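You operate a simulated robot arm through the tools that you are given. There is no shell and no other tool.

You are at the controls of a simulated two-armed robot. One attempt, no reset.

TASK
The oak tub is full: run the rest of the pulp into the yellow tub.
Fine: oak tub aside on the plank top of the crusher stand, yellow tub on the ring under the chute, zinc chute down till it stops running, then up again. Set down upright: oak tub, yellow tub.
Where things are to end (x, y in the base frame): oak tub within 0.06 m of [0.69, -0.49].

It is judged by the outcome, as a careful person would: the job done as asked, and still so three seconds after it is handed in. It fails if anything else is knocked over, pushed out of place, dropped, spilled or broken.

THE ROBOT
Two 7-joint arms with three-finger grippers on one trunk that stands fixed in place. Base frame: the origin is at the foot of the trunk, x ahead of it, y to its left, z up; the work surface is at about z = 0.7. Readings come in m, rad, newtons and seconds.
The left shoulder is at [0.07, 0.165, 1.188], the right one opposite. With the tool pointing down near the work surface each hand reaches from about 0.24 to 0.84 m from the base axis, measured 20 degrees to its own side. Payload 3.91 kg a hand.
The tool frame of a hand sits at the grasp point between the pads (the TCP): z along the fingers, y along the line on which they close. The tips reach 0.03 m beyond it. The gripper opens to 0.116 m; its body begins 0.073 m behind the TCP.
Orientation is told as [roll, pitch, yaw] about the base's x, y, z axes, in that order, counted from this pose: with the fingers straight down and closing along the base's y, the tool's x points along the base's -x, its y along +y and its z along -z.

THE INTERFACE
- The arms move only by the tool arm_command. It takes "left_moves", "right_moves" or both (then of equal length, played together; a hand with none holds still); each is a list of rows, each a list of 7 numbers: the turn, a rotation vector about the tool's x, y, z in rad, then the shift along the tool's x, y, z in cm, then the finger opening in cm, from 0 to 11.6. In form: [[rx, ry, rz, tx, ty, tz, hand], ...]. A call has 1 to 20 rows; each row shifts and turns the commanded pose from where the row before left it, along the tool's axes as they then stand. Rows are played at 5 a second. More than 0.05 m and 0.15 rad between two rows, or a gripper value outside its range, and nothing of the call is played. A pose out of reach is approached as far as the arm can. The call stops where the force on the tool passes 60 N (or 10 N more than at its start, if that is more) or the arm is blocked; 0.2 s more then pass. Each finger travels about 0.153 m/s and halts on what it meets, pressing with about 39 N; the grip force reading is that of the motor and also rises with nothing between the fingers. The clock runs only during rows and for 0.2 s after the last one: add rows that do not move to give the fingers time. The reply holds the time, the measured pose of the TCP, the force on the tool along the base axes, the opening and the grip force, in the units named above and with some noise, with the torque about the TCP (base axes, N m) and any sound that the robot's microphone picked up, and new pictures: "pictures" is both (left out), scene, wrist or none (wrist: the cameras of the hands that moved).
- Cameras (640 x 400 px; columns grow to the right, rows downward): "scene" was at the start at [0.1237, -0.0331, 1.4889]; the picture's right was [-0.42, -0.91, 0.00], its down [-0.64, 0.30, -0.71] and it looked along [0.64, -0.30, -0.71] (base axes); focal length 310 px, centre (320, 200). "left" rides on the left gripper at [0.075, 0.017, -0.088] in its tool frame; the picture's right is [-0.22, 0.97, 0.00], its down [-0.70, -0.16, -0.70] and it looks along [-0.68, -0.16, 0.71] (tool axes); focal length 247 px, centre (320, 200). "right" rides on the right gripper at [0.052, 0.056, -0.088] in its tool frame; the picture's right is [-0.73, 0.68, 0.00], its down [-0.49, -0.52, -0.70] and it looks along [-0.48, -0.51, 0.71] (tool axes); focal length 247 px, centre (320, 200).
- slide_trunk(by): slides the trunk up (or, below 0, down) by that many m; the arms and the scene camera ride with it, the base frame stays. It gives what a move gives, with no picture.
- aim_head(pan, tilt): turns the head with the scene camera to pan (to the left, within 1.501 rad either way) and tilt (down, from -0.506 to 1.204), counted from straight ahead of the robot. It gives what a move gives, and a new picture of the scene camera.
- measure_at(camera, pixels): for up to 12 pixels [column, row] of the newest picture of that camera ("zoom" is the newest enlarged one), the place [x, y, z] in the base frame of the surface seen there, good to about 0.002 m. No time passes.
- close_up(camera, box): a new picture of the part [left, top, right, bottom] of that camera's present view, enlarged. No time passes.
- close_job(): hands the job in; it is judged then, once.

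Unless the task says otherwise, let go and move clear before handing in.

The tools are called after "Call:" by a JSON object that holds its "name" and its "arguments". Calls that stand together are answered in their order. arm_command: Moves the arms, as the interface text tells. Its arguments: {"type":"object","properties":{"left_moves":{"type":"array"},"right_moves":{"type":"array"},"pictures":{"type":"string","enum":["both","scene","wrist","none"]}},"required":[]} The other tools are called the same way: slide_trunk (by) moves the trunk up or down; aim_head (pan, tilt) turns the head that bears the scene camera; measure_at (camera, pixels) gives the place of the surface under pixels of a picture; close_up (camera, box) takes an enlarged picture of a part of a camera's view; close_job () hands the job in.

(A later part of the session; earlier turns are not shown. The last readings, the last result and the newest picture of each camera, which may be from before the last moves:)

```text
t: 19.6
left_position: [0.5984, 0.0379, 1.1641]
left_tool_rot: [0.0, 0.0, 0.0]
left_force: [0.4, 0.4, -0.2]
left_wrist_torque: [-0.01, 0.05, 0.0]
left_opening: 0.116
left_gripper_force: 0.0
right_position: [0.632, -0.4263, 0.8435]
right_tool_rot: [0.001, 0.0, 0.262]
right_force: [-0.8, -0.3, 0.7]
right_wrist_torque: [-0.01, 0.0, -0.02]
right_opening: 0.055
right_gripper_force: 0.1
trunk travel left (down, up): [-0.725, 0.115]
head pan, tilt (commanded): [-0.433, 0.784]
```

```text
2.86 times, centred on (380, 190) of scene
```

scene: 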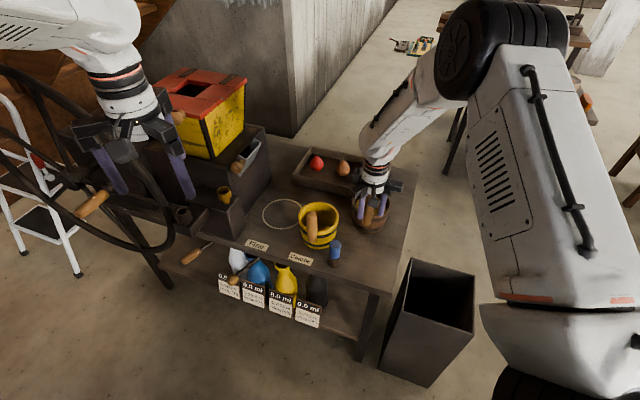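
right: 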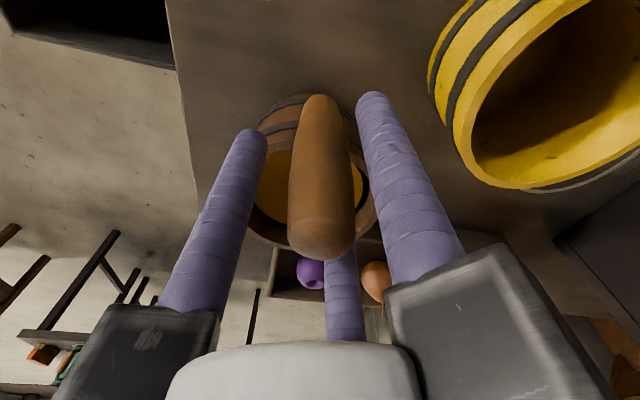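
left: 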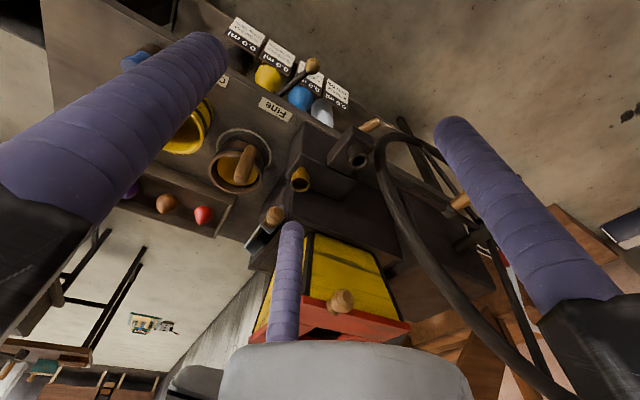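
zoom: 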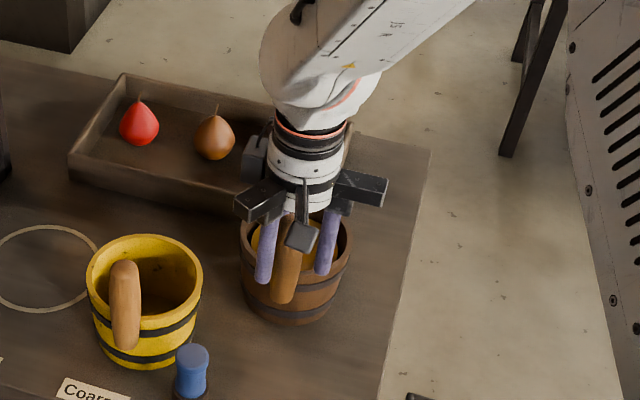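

The oak tub stands free at the target and the fingers are open. I'll rise straight up, cross to above the yellow tub's handle and turn the hand to yaw about -15°, which leaves room to swing that handle away from the chute later.

Call:
{"name": "arm_command", "arguments": {"right_moves": [[0, 0, 0, 0, 0, -1.0, 5.5], [0, 0, 0, 0, 0, -2.5, 5.5], [0, 0, 0, 0, 0, -3.5, 5.5], [0, 0, 0, 0, 0, -3.5, 5.5], [0, 0, 0, 0, 0, -3.5, 5.5], [0, 0, 0, 0, 0, -1.7, 5.5], [0, 0, 0, -1.15, 3.42, 0, 5.5], [0, 0, 0, -1.15, 3.42, 0, 5.5], [0, 0, 0, -1.15, 3.42, 0, 5.5], [0, 0, 0, -1.15, 3.42, 0, 5.5], [0, 0, 0, -1.15, 3.42, 0, 5.5], [0, 0, 0.131, 0, 0, 0, 5.5], [0, 0, 0.131, 0, 0, 0, 5.5], [0, 0, 0.131, 0, 0, 0, 5.5], [0, 0, 0.131, 0, 0, 0, 5.5], [0, 0, 0, 0, 0, 0, 5.5]], "pictures": "both"}}

Call:
{"name": "close_up", "arguments": {"camera": "scene", "box": [280, 120, 420, 260]}}

```text
t: 23.0
left_position: [0.5979, 0.0376, 1.1646]
left_tool_rot: [-0.001, 0.0, 0.0]
left_force: [-0.3, 0.6, -1.0]
left_wrist_torque: [0.02, -0.01, 0.04]
left_opening: 0.116
left_gripper_force: 0.1
right_position: [0.6427, -0.2459, 1.001]
right_tool_rot: [0.0, -0.001, -0.264]
right_force: [1.2, 0.0, -0.3]
right_wrist_torque: [0.01, -0.01, -0.03]
right_opening: 0.055
right_gripper_force: 0.2
trunk travel left (down, up): [-0.725, 0.115]
head pan, tilt (commanded): [-0.433, 0.784]
```

scene: 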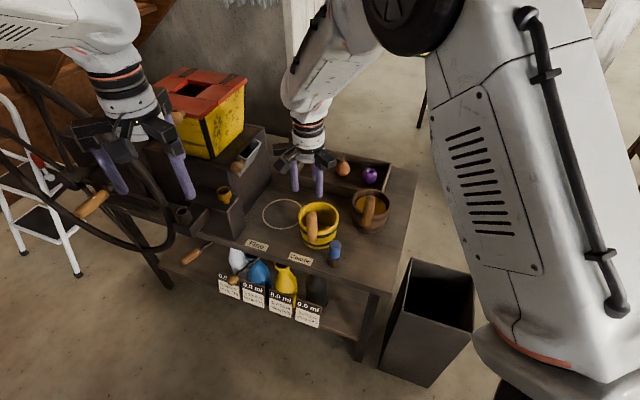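
right: 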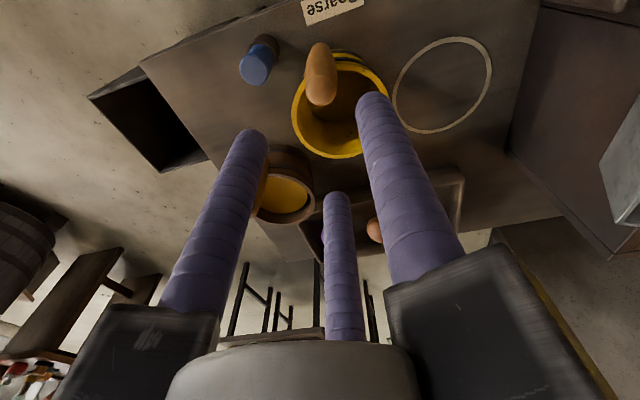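

```text
2.86 times, centred on (350, 190) of scene
```

zoom: 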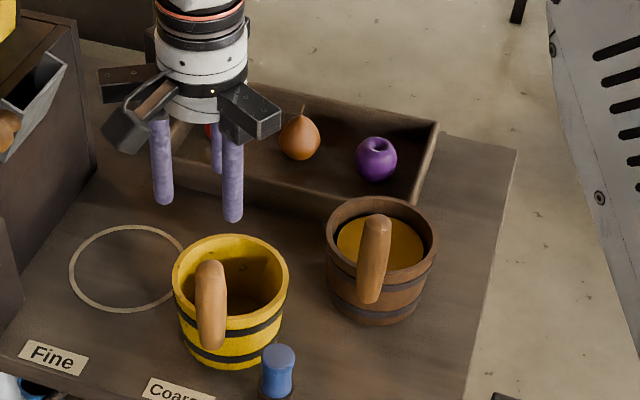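

Oak tub stands upright at its place. In the wrist view the yellow handle is at (320,75), again near the tool axis, so I'll measure its top and recheck the oak's position.

Call:
{"name": "close_up", "arguments": {"camera": "right", "box": [250, 20, 410, 120]}}

Call:
{"name": "measure_at", "arguments": {"camera": "right", "pixels": [[321, 97], [321, 87], [311, 90], [332, 90], [320, 80], [345, 157], [297, 120], [382, 90]]}}

Call:
{"name": "measure_at", "arguments": {"camera": "scene", "pixels": [[355, 200], [387, 203], [370, 191], [385, 212], [368, 200], [375, 228]]}}

```text
4.00 times, centred on (330, 70) of right
```

zoom: 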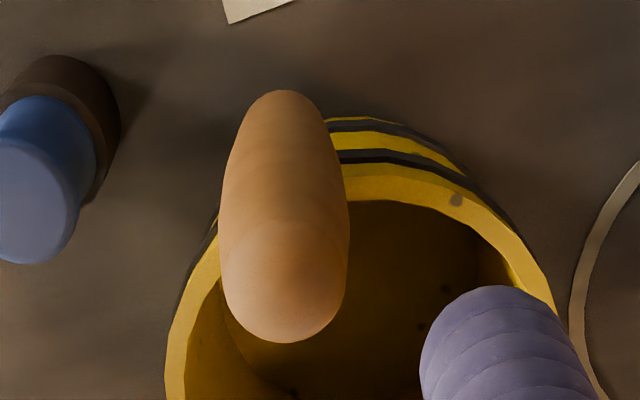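

```text
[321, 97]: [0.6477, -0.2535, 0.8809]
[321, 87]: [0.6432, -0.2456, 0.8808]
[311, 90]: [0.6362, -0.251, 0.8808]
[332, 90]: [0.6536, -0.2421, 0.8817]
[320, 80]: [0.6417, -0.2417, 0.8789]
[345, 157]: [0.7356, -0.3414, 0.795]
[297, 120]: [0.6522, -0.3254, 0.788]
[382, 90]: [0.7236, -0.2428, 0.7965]
```

```text
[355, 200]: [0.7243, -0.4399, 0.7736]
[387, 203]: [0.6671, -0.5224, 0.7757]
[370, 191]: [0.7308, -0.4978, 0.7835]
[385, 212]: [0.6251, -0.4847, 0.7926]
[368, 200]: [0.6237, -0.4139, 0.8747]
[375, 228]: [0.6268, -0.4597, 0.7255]
```

The yellow handle top is centred at (0.6445,-0.248,0.881), so I'll correct by about 2 mm, descend to z≈0.844 and close on it.

Call:
{"name": "arm_command", "arguments": {"right_moves": [[0, 0, 0, -0.2, -0.15, 2.5, 5.5], [0, 0, 0, 0, 0, 3.5, 5.5], [0, 0, 0, 0, 0, 3.5, 5.5], [0, 0, 0, 0, 0, 3.0, 5.5], [0, 0, 0, 0, 0, 1.8, 5.5], [0, 0, 0, 0, 0, 1.2, 5.5], [0, 0, 0, 0, 0, 0.2, 5.5], [0, 0, 0, 0, 0, 0, 5.5]], "pictures": "wrist"}}

```text
t: 24.8
left_position: [0.5984, 0.0375, 1.1648]
left_tool_rot: [0.001, -0.001, 0.001]
left_force: [0.9, -0.2, 0.6]
left_wrist_torque: [0.01, 0.01, -0.03]
left_opening: 0.1161
left_gripper_force: 0.0
right_position: [0.6441, -0.2485, 0.8444]
right_tool_rot: [0.0, 0.0, -0.26]
right_force: [0.2, 0.2, 0.6]
right_wrist_torque: [-0.03, -0.04, 0.0]
right_opening: 0.0548
right_gripper_force: 0.0
trunk travel left (down, up): [-0.725, 0.115]
head pan, tilt (commanded): [-0.433, 0.784]
```

right: 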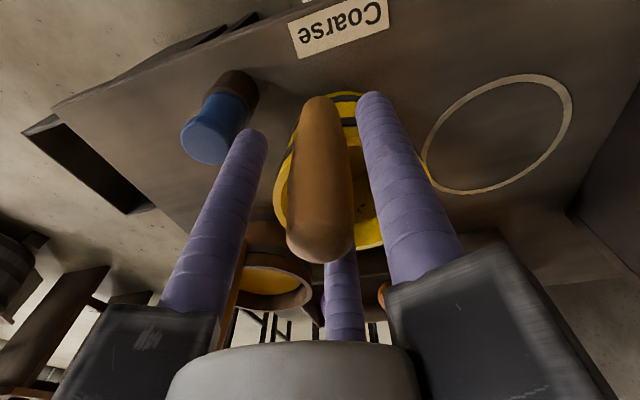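

The yellow handle sits between the fingers with no contact force. I'll close and lift by 5 cm.

Call:
{"name": "arm_command", "arguments": {"right_moves": [[0, 0, 0, 0, 0, 0, 4], [0, 0, 0, 0, 0, 0, 3], [0, 0, 0, 0, 0, 0, 1.5], [0, 0, 0, 0, 0, 0, 0], [0, 0, 0, 0, 0, 0, 0], [0, 0, 0, 0, 0, -0.4, 0], [0, 0, 0, 0, 0, -0.8, 0], [0, 0, 0, 0, 0, -1.2, 0], [0, 0, 0, 0, 0, -1.2, 0], [0, 0, 0, 0, 0, -1.0, 0], [0, 0, 0, 0, 0, -0.4, 0], [0, 0, 0, 0, 0, 0, 0]], "pictures": "both"}}

```text
t: 27.4
left_position: [0.5979, 0.0376, 1.164]
left_tool_rot: [0.001, 0.001, 0.001]
left_force: [-0.4, -0.4, 0.3]
left_wrist_torque: [0.0, 0.03, -0.02]
left_opening: 0.1162
left_gripper_force: 0.0
right_position: [0.643, -0.2485, 0.8939]
right_tool_rot: [0.0, 0.002, -0.261]
right_force: [0.2, 0.1, -3.2]
right_wrist_torque: [0.17, 0.15, 0.0]
right_opening: 0.0291
right_gripper_force: 39.0
trunk travel left (down, up): [-0.725, 0.115]
head pan, tilt (commanded): [-0.433, 0.784]
```

scene: 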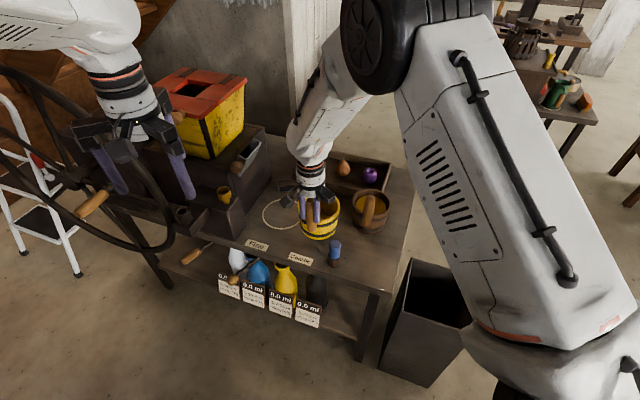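
right: 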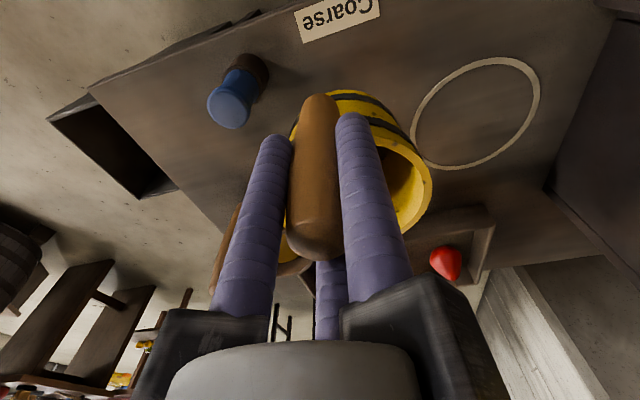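

The yellow tub is lifted, level, at z 0.894. I'll turn it 45° counter-clockwise so the handle will face the robot and stay clear of the chute.

Call:
{"name": "arm_command", "arguments": {"right_moves": [[0, 0, -0.06, 0, 0, 0, 0], [0, 0, -0.11, 0, 0, 0, 0], [0, 0, -0.13, 0, 0, 0, 0], [0, 0, -0.13, 0, 0, 0, 0], [0, 0, -0.13, 0, 0, 0, 0], [0, 0, -0.11, 0, 0, 0, 0], [0, 0, -0.08, 0, 0, 0, 0], [0, 0, -0.035, 0, 0, 0, 0], [0, 0, 0, 0, 0, 0, 0]], "pictures": "both"}}

Call:
{"name": "close_up", "arguments": {"camera": "scene", "box": [250, 140, 370, 260]}}

```text
t: 29.4
left_position: [0.5993, 0.0377, 1.1629]
left_tool_rot: [0.0, -0.002, -0.001]
left_force: [-0.2, -0.1, 0.3]
left_wrist_torque: [0.0, 0.0, -0.01]
left_opening: 0.1159
left_gripper_force: 0.0
right_position: [0.6432, -0.2493, 0.8942]
right_tool_rot: [-0.001, 0.0, 0.523]
right_force: [0.2, -0.1, -3.6]
right_wrist_torque: [-0.02, 0.22, 0.01]
right_opening: 0.029
right_gripper_force: 39.1
trunk travel left (down, up): [-0.725, 0.115]
head pan, tilt (commanded): [-0.433, 0.784]
```

scene: 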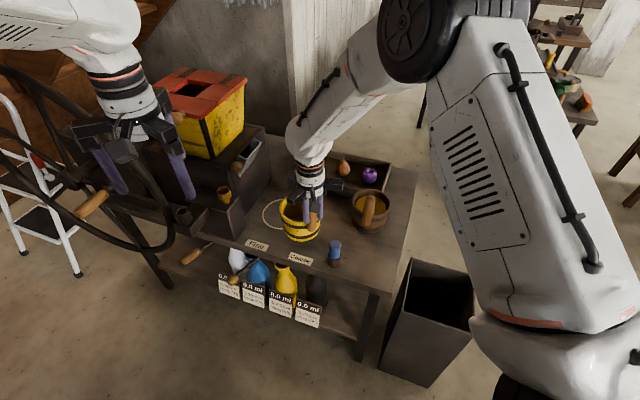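
right: 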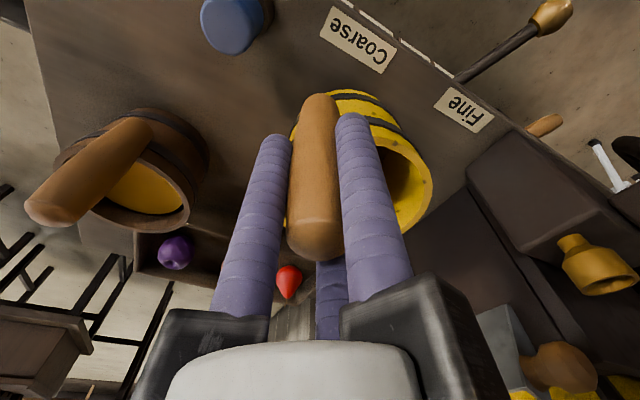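

```text
3.33 times, centred on (310, 200) of scene
```

zoom: 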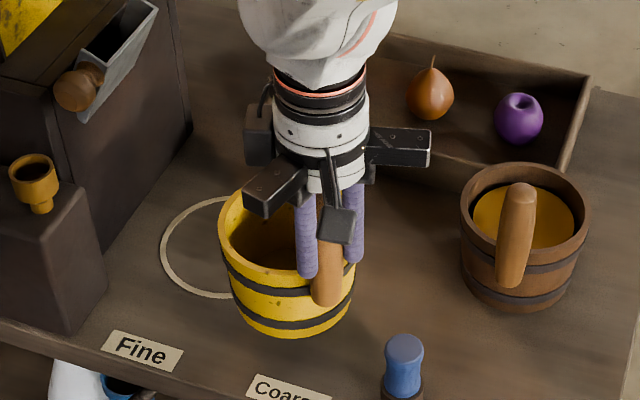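

The tub turned cleanly, with its handle now facing the robot. I'll measure the yellow rim to compute its true centre relative to the hand.

Call:
{"name": "measure_at", "arguments": {"camera": "zoom", "pixels": [[224, 215], [228, 250], [245, 272], [275, 285], [290, 287], [352, 262], [240, 193], [235, 200], [258, 279], [226, 240]]}}

Call:
{"name": "measure_at", "arguments": {"camera": "right", "pixels": [[428, 200], [420, 160], [395, 140], [410, 225], [432, 180]]}}

```text
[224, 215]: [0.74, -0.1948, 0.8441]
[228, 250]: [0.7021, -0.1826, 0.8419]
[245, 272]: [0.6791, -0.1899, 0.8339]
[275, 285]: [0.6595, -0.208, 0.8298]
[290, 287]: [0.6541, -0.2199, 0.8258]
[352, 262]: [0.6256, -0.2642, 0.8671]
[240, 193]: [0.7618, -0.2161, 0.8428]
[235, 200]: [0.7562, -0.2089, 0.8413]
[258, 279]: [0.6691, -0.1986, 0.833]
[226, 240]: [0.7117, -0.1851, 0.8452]
```

```text
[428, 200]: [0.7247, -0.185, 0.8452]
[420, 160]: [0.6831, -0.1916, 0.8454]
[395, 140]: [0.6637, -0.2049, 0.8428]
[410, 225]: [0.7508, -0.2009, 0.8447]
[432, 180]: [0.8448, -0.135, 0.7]
```

The yellow tub's centre is about 0.067 m ahead of the TCP. I'll carry it 12.8 cm forward and 2.4 cm left so its centre comes over the ring at (0.838,-0.221).

Call:
{"name": "arm_command", "arguments": {"right_moves": [[0, 0, 0, -0.564, -0.198, 0, 0], [0, 0, 0, -1.129, -0.396, 0, 0], [0, 0, 0, -1.693, -0.594, 0, 0], [0, 0, 0, -1.834, -0.6435, 0, 0], [0, 0, 0, -1.834, -0.6435, 0, 0], [0, 0, 0, -1.834, -0.6435, 0, 0], [0, 0, 0, -1.693, -0.594, 0, 0], [0, 0, 0, -1.129, -0.396, 0, 0], [0, 0, 0, -0.564, -0.198, 0, 0], [0, 0, 0, 0, 0, 0, 0]], "pictures": "both"}}

Call:
{"name": "close_up", "arguments": {"camera": "scene", "box": [220, 120, 340, 240]}}

```text
t: 31.6
left_position: [0.5998, 0.0362, 1.1641]
left_tool_rot: [0.0, -0.002, 0.001]
left_force: [0.7, -0.9, 0.5]
left_wrist_torque: [-0.02, -0.01, -0.03]
left_opening: 0.1162
left_gripper_force: 0.0
right_position: [0.7709, -0.2247, 0.8932]
right_tool_rot: [0.001, 0.0, 0.523]
right_force: [-0.1, 0.5, -2.9]
right_wrist_torque: [0.01, 0.19, 0.02]
right_opening: 0.0289
right_gripper_force: 39.0
trunk travel left (down, up): [-0.725, 0.115]
head pan, tilt (commanded): [-0.433, 0.784]
```

scene: 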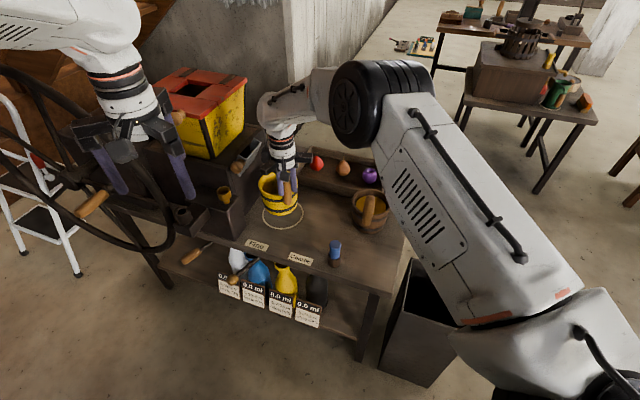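
right: 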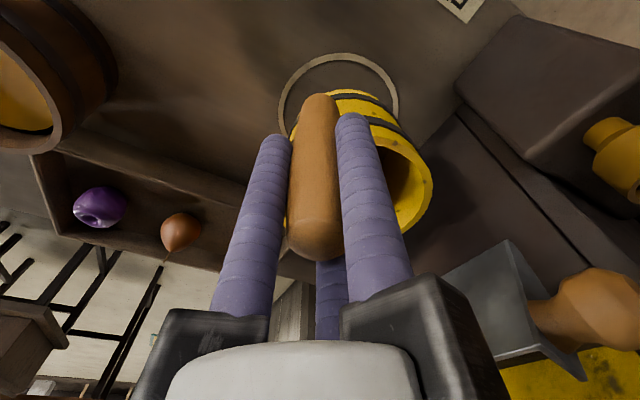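

```text
3.33 times, centred on (280, 180) of scene
```

zoom: 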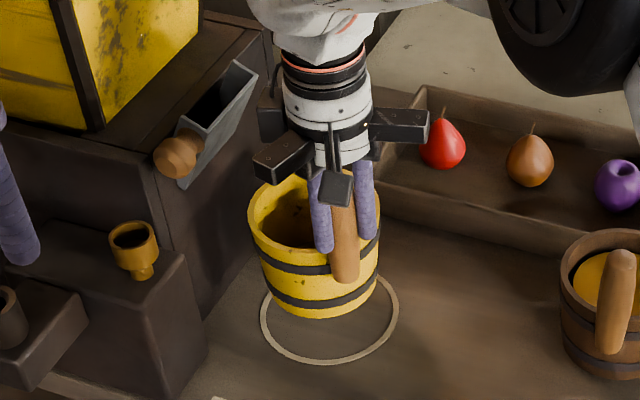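

The tub hangs over the ring and is clear of the chute. I'll verify its centre from the rim before lowering.

Call:
{"name": "measure_at", "arguments": {"camera": "zoom", "pixels": [[253, 205], [256, 235], [270, 258], [290, 268], [275, 185], [262, 190], [320, 272], [377, 245], [376, 200], [268, 285], [320, 316], [372, 290]]}}

Call:
{"name": "measure_at", "arguments": {"camera": "right", "pixels": [[428, 200], [420, 160], [395, 140], [410, 225], [400, 150], [425, 175]]}}

```text
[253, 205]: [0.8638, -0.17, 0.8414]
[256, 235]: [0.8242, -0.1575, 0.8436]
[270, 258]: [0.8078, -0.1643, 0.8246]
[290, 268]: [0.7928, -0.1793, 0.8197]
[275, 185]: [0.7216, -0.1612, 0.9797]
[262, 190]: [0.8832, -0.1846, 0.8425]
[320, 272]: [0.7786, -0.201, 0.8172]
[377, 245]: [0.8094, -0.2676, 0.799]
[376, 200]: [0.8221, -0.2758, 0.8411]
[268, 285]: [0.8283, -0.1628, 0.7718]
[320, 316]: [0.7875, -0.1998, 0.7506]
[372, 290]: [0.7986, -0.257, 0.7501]
```

```text
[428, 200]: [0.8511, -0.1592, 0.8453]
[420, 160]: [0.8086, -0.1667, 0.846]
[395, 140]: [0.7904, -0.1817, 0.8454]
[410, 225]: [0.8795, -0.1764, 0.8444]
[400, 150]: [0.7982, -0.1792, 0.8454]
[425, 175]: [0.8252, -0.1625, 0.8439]
```

The rim centre is at about (0.836,-0.217), so I'll nudge it 4 mm to the right and lower it gently onto the ring.

Call:
{"name": "arm_command", "arguments": {"right_moves": [[0, 0, 0, 0.03, -0.4, 0, 0], [0, 0, 0, 0, 0, 0.5, 0], [0, 0, 0, 0, 0, 1.0, 0], [0, 0, 0, 0, 0, 1.0, 0], [0, 0, 0, 0, 0, 0.8, 0], [0, 0, 0, 0, 0, 0.5, 0], [0, 0, 0, 0, 0, 0.4, 0], [0, 0, 0, 0, 0, 0.3, 0], [0, 0, 0, 0, 0, 0.2, 0], [0, 0, 0, 0, 0, 0, 0]], "pictures": "both"}}

Call:
{"name": "close_up", "arguments": {"camera": "scene", "box": [220, 120, 340, 240]}}

```text
t: 33.8
left_position: [0.598, 0.0374, 1.1651]
left_tool_rot: [0.0, -0.001, -0.001]
left_force: [0.0, -0.6, 0.8]
left_wrist_torque: [0.01, -0.02, -0.01]
left_opening: 0.116
left_gripper_force: 0.0
right_position: [0.7732, -0.229, 0.8456]
right_tool_rot: [0.001, 0.002, 0.525]
right_force: [-0.5, 0.3, -2.8]
right_wrist_torque: [0.0, 0.2, -0.03]
right_opening: 0.0289
right_gripper_force: 39.0
trunk travel left (down, up): [-0.725, 0.115]
head pan, tilt (commanded): [-0.433, 0.784]
```

scene: 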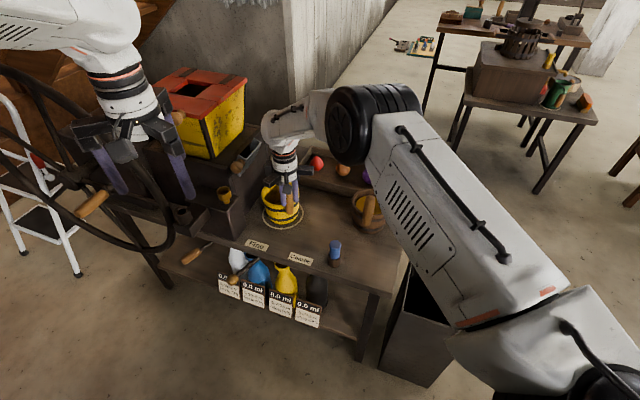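
right: 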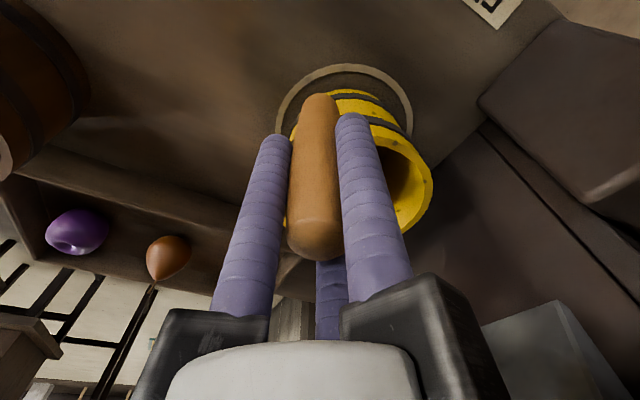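

```text
3.33 times, centred on (280, 180) of scene
```

zoom: 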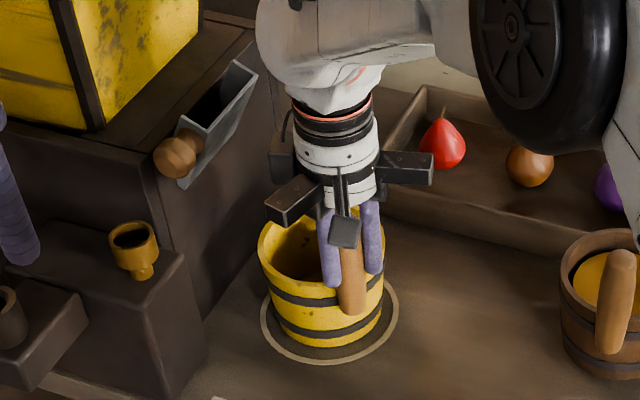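

The tub base sits inside the ring with an even margin, nearly down. I'll lower the last millimetres to contact.

Call:
{"name": "arm_command", "arguments": {"right_moves": [[0, 0, 0, 0, 0, 0.1, 0], [0, 0, 0, 0, 0, 0.1, 0], [0, 0, 0, 0, 0, 0.08, 0], [0, 0, 0, 0, 0, 0, 0]], "pictures": "none"}}

```text
t: 34.8
left_position: [0.5981, 0.0381, 1.1645]
left_tool_rot: [-0.001, 0.0, 0.0]
left_force: [-0.5, -0.4, -0.5]
left_wrist_torque: [0.01, -0.03, -0.01]
left_opening: 0.116
left_gripper_force: 0.1
right_position: [0.7723, -0.2283, 0.8442]
right_tool_rot: [0.0, 0.001, 0.524]
right_force: [0.7, -0.7, 0.0]
right_wrist_torque: [-0.03, -0.24, -0.08]
right_opening: 0.0292
right_gripper_force: 39.3
trunk travel left (down, up): [-0.725, 0.115]
head pan, tilt (commanded): [-0.433, 0.784]
```

The load has come off, with the force now at about 0 N, so the tub rests on the plank. I'll open the fingers gradually, then look.

Call:
{"name": "arm_command", "arguments": {"right_moves": [[0, 0, 0, 0, 0, 0.03, 0], [0, 0, 0, 0, 0, 0, 2.9], [0, 0, 0, 0, 0, 0, 3.3], [0, 0, 0, 0, 0, 0, 4.0], [0, 0, 0, 0, 0, 0, 5.0], [0, 0, 0, 0, 0, 0, 5.5], [0, 0, 0, 0, 0, 0, 5.5]], "pictures": "both"}}

```text
t: 36.4
left_position: [0.5991, 0.0374, 1.1634]
left_tool_rot: [0.001, 0.0, 0.0]
left_force: [-0.2, 0.5, 0.9]
left_wrist_torque: [-0.03, 0.01, 0.0]
left_opening: 0.1161
left_gripper_force: 0.1
right_position: [0.772, -0.2273, 0.8448]
right_tool_rot: [-0.001, 0.0, 0.525]
right_force: [-0.1, 0.3, -0.2]
right_wrist_torque: [0.02, 0.02, 0.03]
right_opening: 0.055
right_gripper_force: 0.1
trunk travel left (down, up): [-0.725, 0.115]
head pan, tilt (commanded): [-0.433, 0.784]
```

scene: 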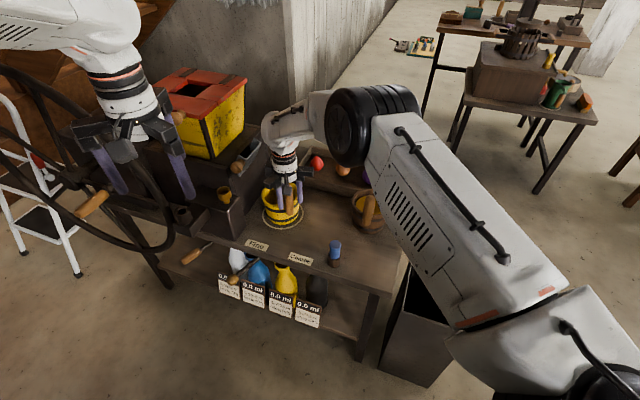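
right: 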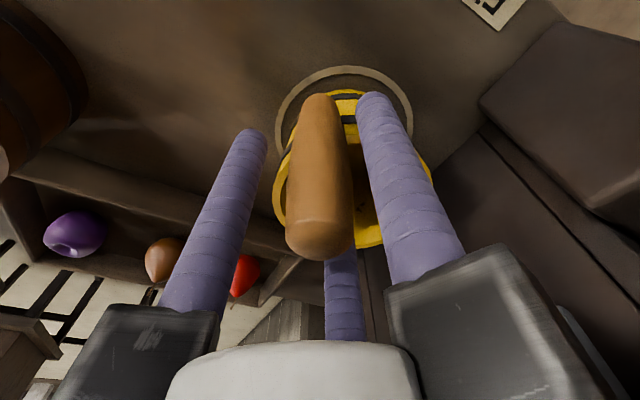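

The yellow tub is released and stands in the ring. I'll raise the right hand straight up, then withdraw it to the right so the view and the chute side are clear.

Call:
{"name": "arm_command", "arguments": {"right_moves": [[0, 0, 0, 0, 0, -1.0, 5.5], [0, 0, 0, 0, 0, -2.5, 5.5], [0, 0, 0, 0, 0, -4.0, 5.5], [0, 0, 0, 0, 0, -4.0, 5.5], [0, 0, 0, 0, 0, -4.0, 5.5], [0, 0, 0, 3.9, -1.05, -1.43, 5.5], [0, 0, 0, 3.9, -1.05, -1.43, 5.5], [0, 0, 0, 3.9, -1.05, -1.43, 5.5], [0, 0, 0, 3.9, -1.05, -1.43, 5.5], [0, 0, 0, 3.9, -1.05, -1.43, 5.5], [0, 0, 0, 3.9, -1.05, -1.43, 5.5], [0, 0, 0, 3.9, -1.05, -1.43, 5.5], [0, 0, 0, 0, 0, 0, 5.5]], "pictures": "both"}}

Call:
{"name": "close_up", "arguments": {"camera": "scene", "box": [215, 120, 335, 240]}}

Call:
{"name": "close_up", "arguments": {"camera": "left", "box": [200, 100, 440, 250]}}

```text
t: 39.2
left_position: [0.5982, 0.038, 1.1638]
left_tool_rot: [0.001, 0.001, 0.001]
left_force: [0.4, 0.3, 0.4]
left_wrist_torque: [-0.01, 0.03, 0.03]
left_opening: 0.1163
left_gripper_force: 0.1
right_position: [0.5747, -0.4285, 1.1008]
right_tool_rot: [0.001, 0.003, 0.524]
right_force: [0.1, 0.4, 0.5]
right_wrist_torque: [-0.03, -0.01, 0.02]
right_opening: 0.0549
right_gripper_force: 0.2
trunk travel left (down, up): [-0.725, 0.115]
head pan, tilt (commanded): [-0.433, 0.784]
```

scene: 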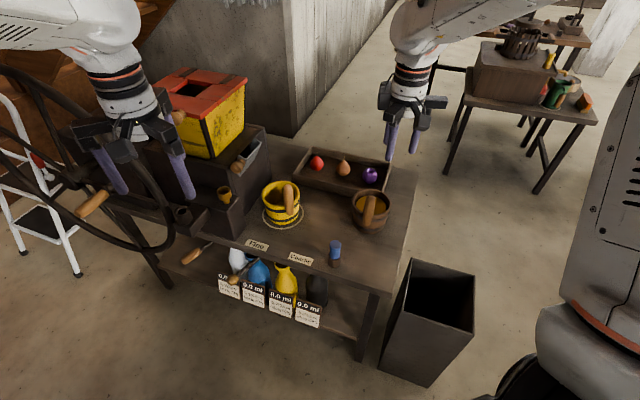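
right: 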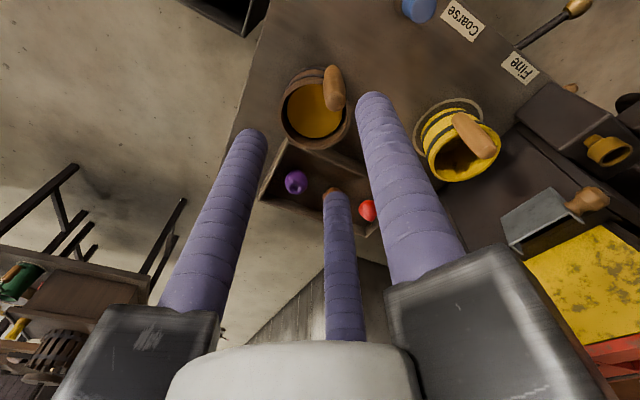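

```text
3.33 times, centred on (275, 180) of scene
```

zoom: 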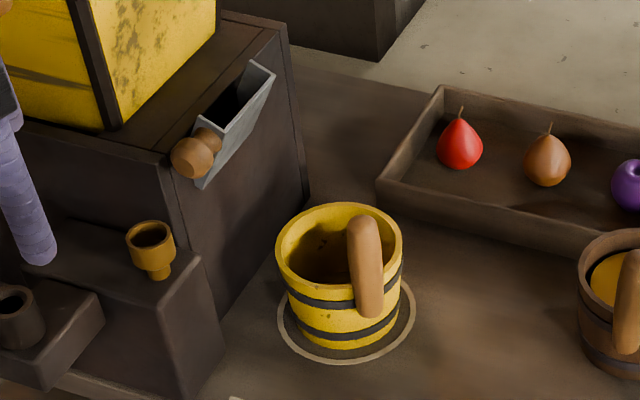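

```text
2.67 times, centred on (320, 175) of left
```

zoom: 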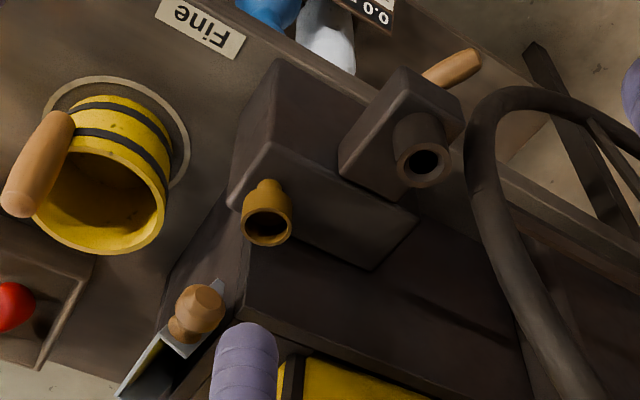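

Both tubs stand upright, with the yellow tub centred in the ring under the chute. Next I'll measure the knob and chute from the left-hand camera to plan the grip on the knob.

Call:
{"name": "measure_at", "arguments": {"camera": "zoom", "pixels": [[205, 298], [195, 308], [215, 305], [195, 290], [182, 322], [175, 335], [217, 285], [180, 350], [125, 390], [160, 345], [225, 310], [205, 318]]}}

Call:
{"name": "close_up", "arguments": {"camera": "right", "box": [480, 110, 640, 290]}}

```text
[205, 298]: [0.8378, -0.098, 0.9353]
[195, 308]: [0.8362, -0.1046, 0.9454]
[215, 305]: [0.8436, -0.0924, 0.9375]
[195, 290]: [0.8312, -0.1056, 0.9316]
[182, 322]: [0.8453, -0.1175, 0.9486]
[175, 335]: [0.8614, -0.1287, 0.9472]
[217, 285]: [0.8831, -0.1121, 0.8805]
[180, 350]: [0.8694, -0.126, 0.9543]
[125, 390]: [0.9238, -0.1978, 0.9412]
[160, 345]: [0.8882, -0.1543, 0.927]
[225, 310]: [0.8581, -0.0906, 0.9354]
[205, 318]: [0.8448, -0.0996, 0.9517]
```

```text
2.22 times, centred on (560, 200) of right
```

zoom: 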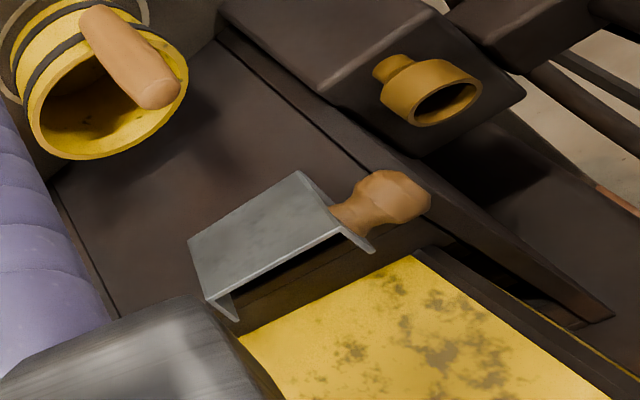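

The knob ball is centred at about (0.849,-0.105,0.934) with radius near 0.017 m, and its stem is on the chute's front side plate. Before swinging the left hand in from the front, I'll measure how far the flywheel rim reaches.

Call:
{"name": "measure_at", "arguments": {"camera": "left", "pixels": [[376, 140], [384, 165], [395, 195], [410, 125], [430, 250], [440, 140], [470, 165], [300, 178], [355, 155], [372, 125], [460, 320], [510, 360]]}}

Call:
{"name": "measure_at", "arguments": {"camera": "scene", "pixels": [[150, 160], [160, 190], [168, 215], [160, 240], [130, 250], [30, 75], [10, 70], [100, 110], [140, 135], [222, 187], [188, 213], [240, 205]]}}

```text
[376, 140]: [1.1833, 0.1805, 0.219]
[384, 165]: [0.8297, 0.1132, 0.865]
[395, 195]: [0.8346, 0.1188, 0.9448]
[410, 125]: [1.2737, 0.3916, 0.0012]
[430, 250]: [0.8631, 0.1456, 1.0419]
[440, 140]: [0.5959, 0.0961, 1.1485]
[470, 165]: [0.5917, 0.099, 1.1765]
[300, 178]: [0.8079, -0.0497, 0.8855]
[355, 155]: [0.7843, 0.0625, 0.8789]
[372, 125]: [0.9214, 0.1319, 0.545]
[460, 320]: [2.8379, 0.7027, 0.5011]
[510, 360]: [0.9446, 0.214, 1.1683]
```

```text
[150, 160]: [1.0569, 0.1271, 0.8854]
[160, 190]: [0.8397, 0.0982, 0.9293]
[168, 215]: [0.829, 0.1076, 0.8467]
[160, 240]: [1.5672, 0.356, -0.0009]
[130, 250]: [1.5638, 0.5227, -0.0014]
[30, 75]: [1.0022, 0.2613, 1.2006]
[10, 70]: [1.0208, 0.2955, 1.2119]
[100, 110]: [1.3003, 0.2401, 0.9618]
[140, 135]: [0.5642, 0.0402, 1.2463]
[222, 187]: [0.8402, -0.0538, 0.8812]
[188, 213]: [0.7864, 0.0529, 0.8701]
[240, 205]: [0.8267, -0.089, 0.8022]
```

The flywheel rim stays at the far left, around (0.83,0.115), so there is room for the left hand to come in from the front. I'll move the left hand forward a little and turn it to point at the knob, 30° downward, while it is still high.

Call:
{"name": "arm_command", "arguments": {"left_moves": [[0, 0, 0, -4.0, -0.5, 1.0, 9], [0, 0, 0, -4.0, -0.5, 1.0, 7], [0.10473, -0.05452, -0.0615, 0, 0, 0, 5.6], [0.10473, -0.05452, -0.0615, 0, 0, 0, 5.6], [0.10473, -0.05452, -0.0615, 0, 0, 0, 5.6], [0.10473, -0.05452, -0.0615, 0, 0, 0, 5.6], [0.10473, -0.05452, -0.0615, 0, 0, 0, 5.6], [0.10473, -0.05452, -0.0615, 0, 0, 0, 5.6], [0.10473, -0.05452, -0.0615, 0, 0, 0, 5.6], [0.10473, -0.05452, -0.0615, 0, 0, 0, 5.6], [0.10473, -0.05452, -0.0615, 0, 0, 0, 5.6], [0, 0, 0, 0, 0, 0, 5.6]], "pictures": "both"}}

```text
t: 41.8
left_position: [0.6769, 0.0269, 1.1441]
left_tool_rot: [-1.04, -0.153, 0.699]
left_force: [-0.5, -0.7, -0.1]
left_wrist_torque: [0.02, -0.02, 0.01]
left_opening: 0.0561
left_gripper_force: 0.0
right_position: [0.5729, -0.4294, 1.1006]
right_tool_rot: [-0.001, 0.001, 0.524]
right_force: [0.7, 0.5, -0.8]
right_wrist_torque: [0.02, 0.0, 0.01]
right_opening: 0.0551
right_gripper_force: 0.1
trunk travel left (down, up): [-0.725, 0.115]
head pan, tilt (commanded): [-0.433, 0.784]
```

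scene: 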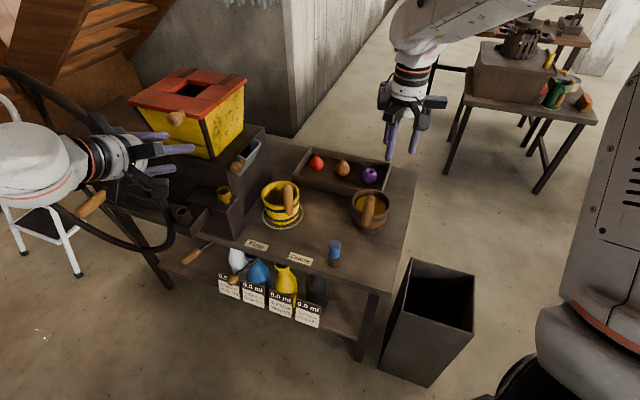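
left: 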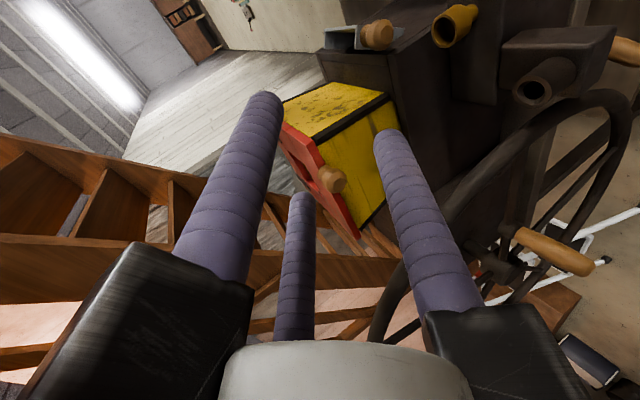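

The left hand now points at the knob, which is at (378,35) in its wrist view, with the fingers opened to 5.6 cm. I'll move it to a pre-approach point 12 cm back from the knob along the tool axis.

Call:
{"name": "arm_command", "arguments": {"left_moves": [[0, 0, 0, -0.298, 1.56, 3.084, 5.6], [0, 0, 0, -0.298, 1.56, 3.084, 5.6], [0, 0, 0, -0.298, 1.56, 3.084, 5.6], [0, 0, 0, -0.298, 1.56, 3.084, 5.6], [0, 0, 0, -0.298, 1.56, 3.084, 5.6], [0, 0, 0, 0, 0, 0, 5.6]], "pictures": "both"}}

Call:
{"name": "close_up", "arguments": {"camera": "scene", "box": [140, 100, 300, 230]}}

```text
t: 43.2
left_position: [0.766, -0.0218, 1.0042]
left_tool_rot: [-1.041, -0.152, 0.697]
left_force: [0.5, 0.3, 1.0]
left_wrist_torque: [-0.01, 0.02, 0.02]
left_opening: 0.0557
left_gripper_force: 0.1
right_position: [0.573, -0.4283, 1.1011]
right_tool_rot: [0.0, -0.001, 0.525]
right_force: [-1.0, 0.6, -0.9]
right_wrist_torque: [0.0, 0.0, -0.02]
right_opening: 0.055
right_gripper_force: 0.0
trunk travel left (down, up): [-0.725, 0.115]
head pan, tilt (commanded): [-0.433, 0.784]
```

scene: 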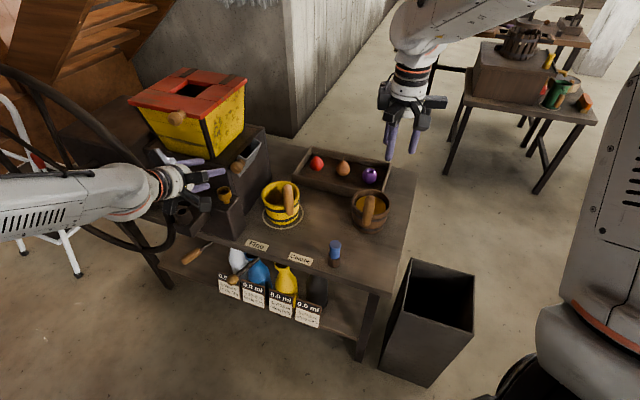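
left: 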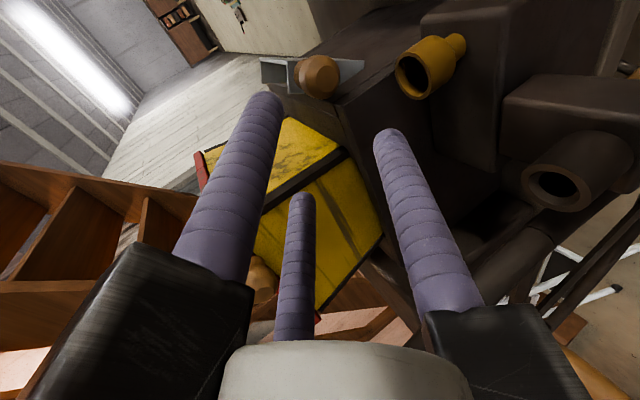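

```text
3.08 times, centred on (220, 165) of scene
```

zoom: 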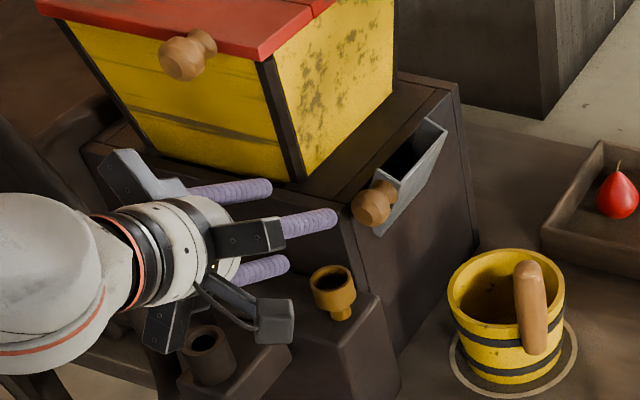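

The knob appears at (318,77) in the wrist view, close to the predicted (320,82). I'll measure its surface here to refine the centre before going in.

Call:
{"name": "close_up", "arguments": {"camera": "left", "box": [240, 40, 400, 140]}}

Call:
{"name": "measure_at", "arguments": {"camera": "left", "pixels": [[318, 77], [302, 77], [334, 77], [318, 92], [318, 60], [308, 68], [328, 68], [328, 88], [310, 90], [296, 75], [340, 77], [350, 90]]}}

```text
4.00 times, centred on (320, 90) of left
```

zoom: 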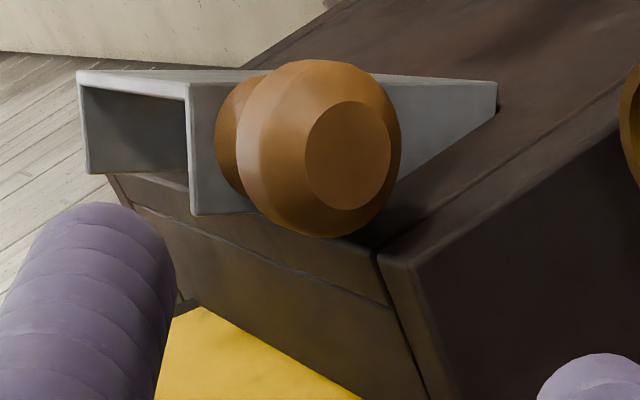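

```text
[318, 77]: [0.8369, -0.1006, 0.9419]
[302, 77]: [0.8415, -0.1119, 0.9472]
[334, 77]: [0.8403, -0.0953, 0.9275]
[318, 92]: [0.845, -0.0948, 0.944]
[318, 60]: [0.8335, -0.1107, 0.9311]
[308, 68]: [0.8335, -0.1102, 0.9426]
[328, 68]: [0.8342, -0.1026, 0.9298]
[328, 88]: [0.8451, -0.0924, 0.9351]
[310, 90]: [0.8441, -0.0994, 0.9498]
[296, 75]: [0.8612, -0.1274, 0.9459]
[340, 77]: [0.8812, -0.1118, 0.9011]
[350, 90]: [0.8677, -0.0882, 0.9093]
```

The refined knob axis is at b≈-0.526, z≈0.932 with radius near 0.017 m. I'll advance 9 cm along the tool axis and check the alignment again.

Call:
{"name": "arm_command", "arguments": {"left_moves": [[0, 0, 0, 0.03, 0.1, 2.5, 5.6], [0, 0, 0, 0.03, 0.1, 2.5, 5.6], [0, 0, 0, 0.03, 0.14, 2.5, 5.6], [0, 0, 0, 0, 0, 1.5, 5.6], [0, 0, 0, 0, 0, 0, 5.6]], "pictures": "both"}}

Call:
{"name": "close_up", "arguments": {"camera": "scene", "box": [165, 110, 285, 220]}}

Call:
{"name": "close_up", "arguments": {"camera": "left", "box": [220, 40, 420, 240]}}

```text
t: 44.4
left_position: [0.819, -0.0751, 0.9538]
left_tool_rot: [-1.04, -0.148, 0.698]
left_force: [-0.6, -0.4, 0.7]
left_wrist_torque: [0.01, -0.01, 0.0]
left_opening: 0.0562
left_gripper_force: 0.1
right_position: [0.5735, -0.4299, 1.1002]
right_tool_rot: [0.001, 0.001, 0.523]
right_force: [-0.4, 0.1, 0.4]
right_wrist_torque: [0.01, -0.06, 0.01]
right_opening: 0.055
right_gripper_force: 0.0
trunk travel left (down, up): [-0.725, 0.115]
head pan, tilt (commanded): [-0.433, 0.784]
```

scene: 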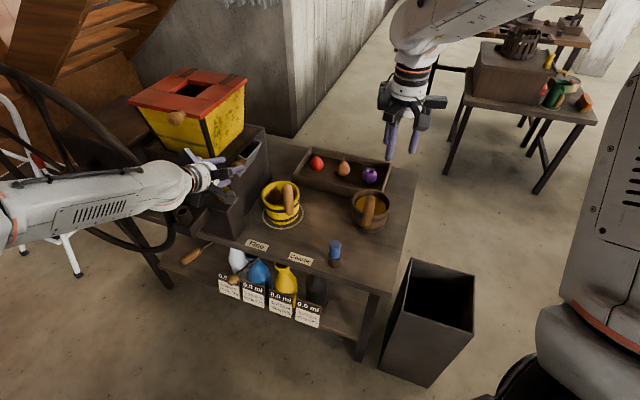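
left: 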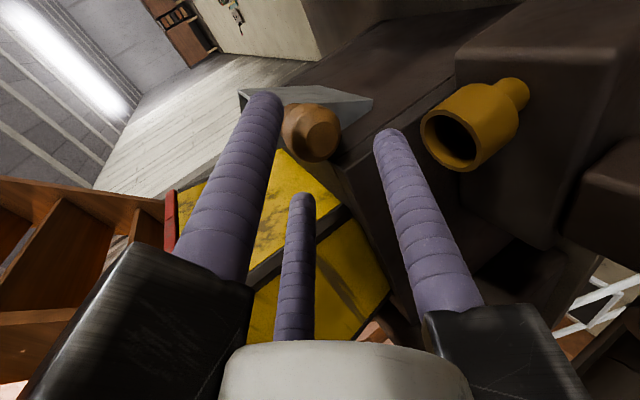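

```text
3.64 times, centred on (225, 165) of scene
```

zoom: 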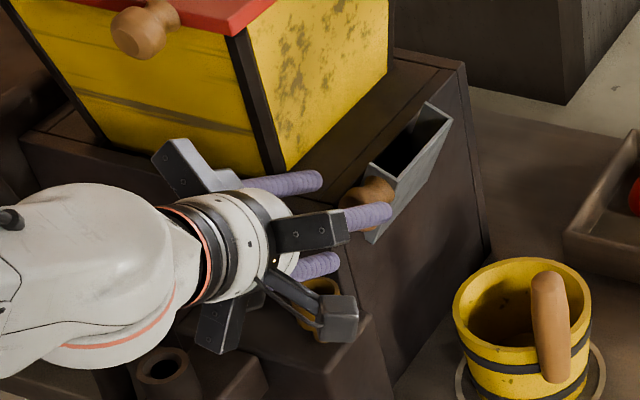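

```text
2.00 times, centred on (320, 140) of left
```

zoom: 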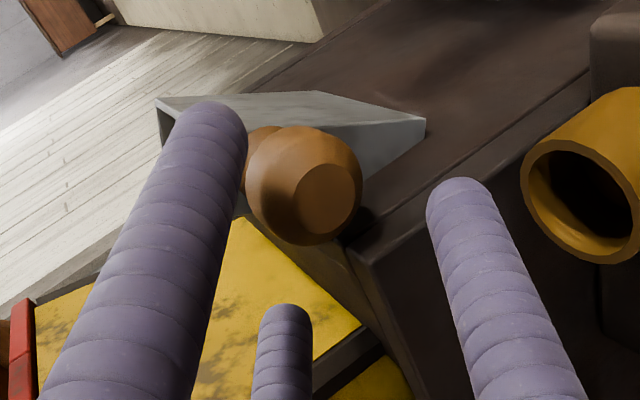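

The knob sits centrally between the three open fingers, at zoom (303,185), with the cup well clear. I'll advance the last 3 cm with a 4 mm correction.

Call:
{"name": "arm_command", "arguments": {"left_moves": [[0, 0, 0, 0.1, -0.4, 1.0, 5.6], [0, 0, 0, 0, 0, 1.0, 5.6], [0, 0, 0, 0, 0, 0.7, 5.6], [0, 0, 0, 0, 0, 0.36, 5.6], [0, 0, 0, 0, 0, 0, 5.6]], "pictures": "both"}}

Call:
{"name": "close_up", "arguments": {"camera": "scene", "box": [185, 120, 285, 210]}}

Call:
{"name": "close_up", "arguments": {"camera": "left", "box": [220, 60, 420, 260]}}

```text
t: 45.6
left_position: [0.8384, -0.0953, 0.9429]
left_tool_rot: [-1.04, -0.149, 0.697]
left_force: [-0.7, -0.2, -0.2]
left_wrist_torque: [0.0, 0.0, 0.03]
left_opening: 0.0563
left_gripper_force: 0.0
right_position: [0.5748, -0.4288, 1.1015]
right_tool_rot: [0.0, 0.0, 0.524]
right_force: [0.7, -0.4, 0.3]
right_wrist_torque: [-0.02, 0.03, 0.0]
right_opening: 0.0548
right_gripper_force: 0.0
trunk travel left (down, up): [-0.725, 0.115]
head pan, tilt (commanded): [-0.433, 0.784]
```

scene: 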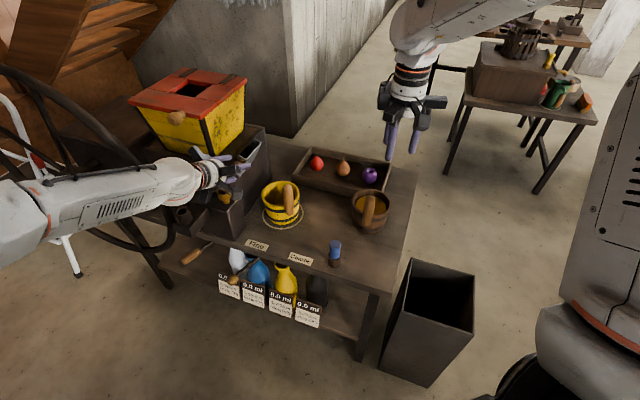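
left: 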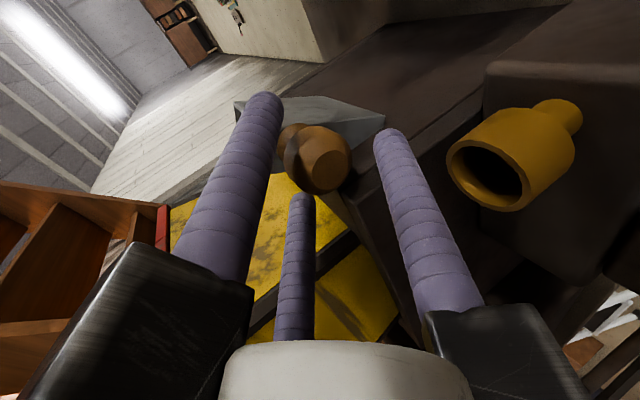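

```text
4.44 times, centred on (235, 165) of scene
```

zoom: 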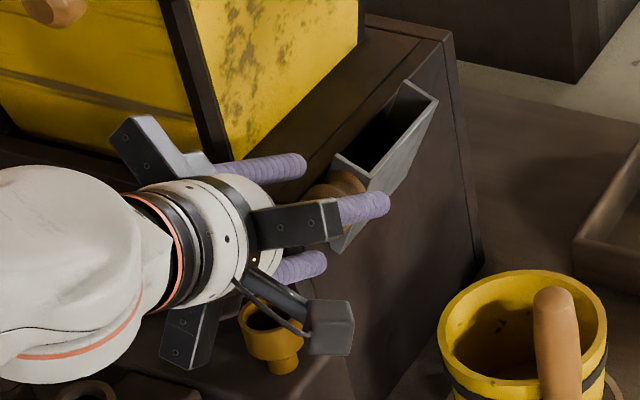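

```text
2.00 times, centred on (320, 160) of left
```

zoom: 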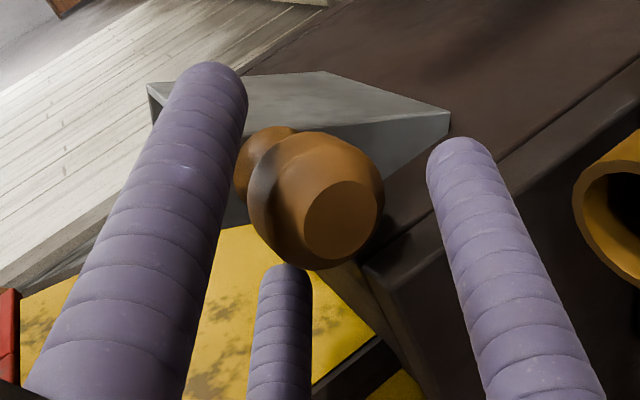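

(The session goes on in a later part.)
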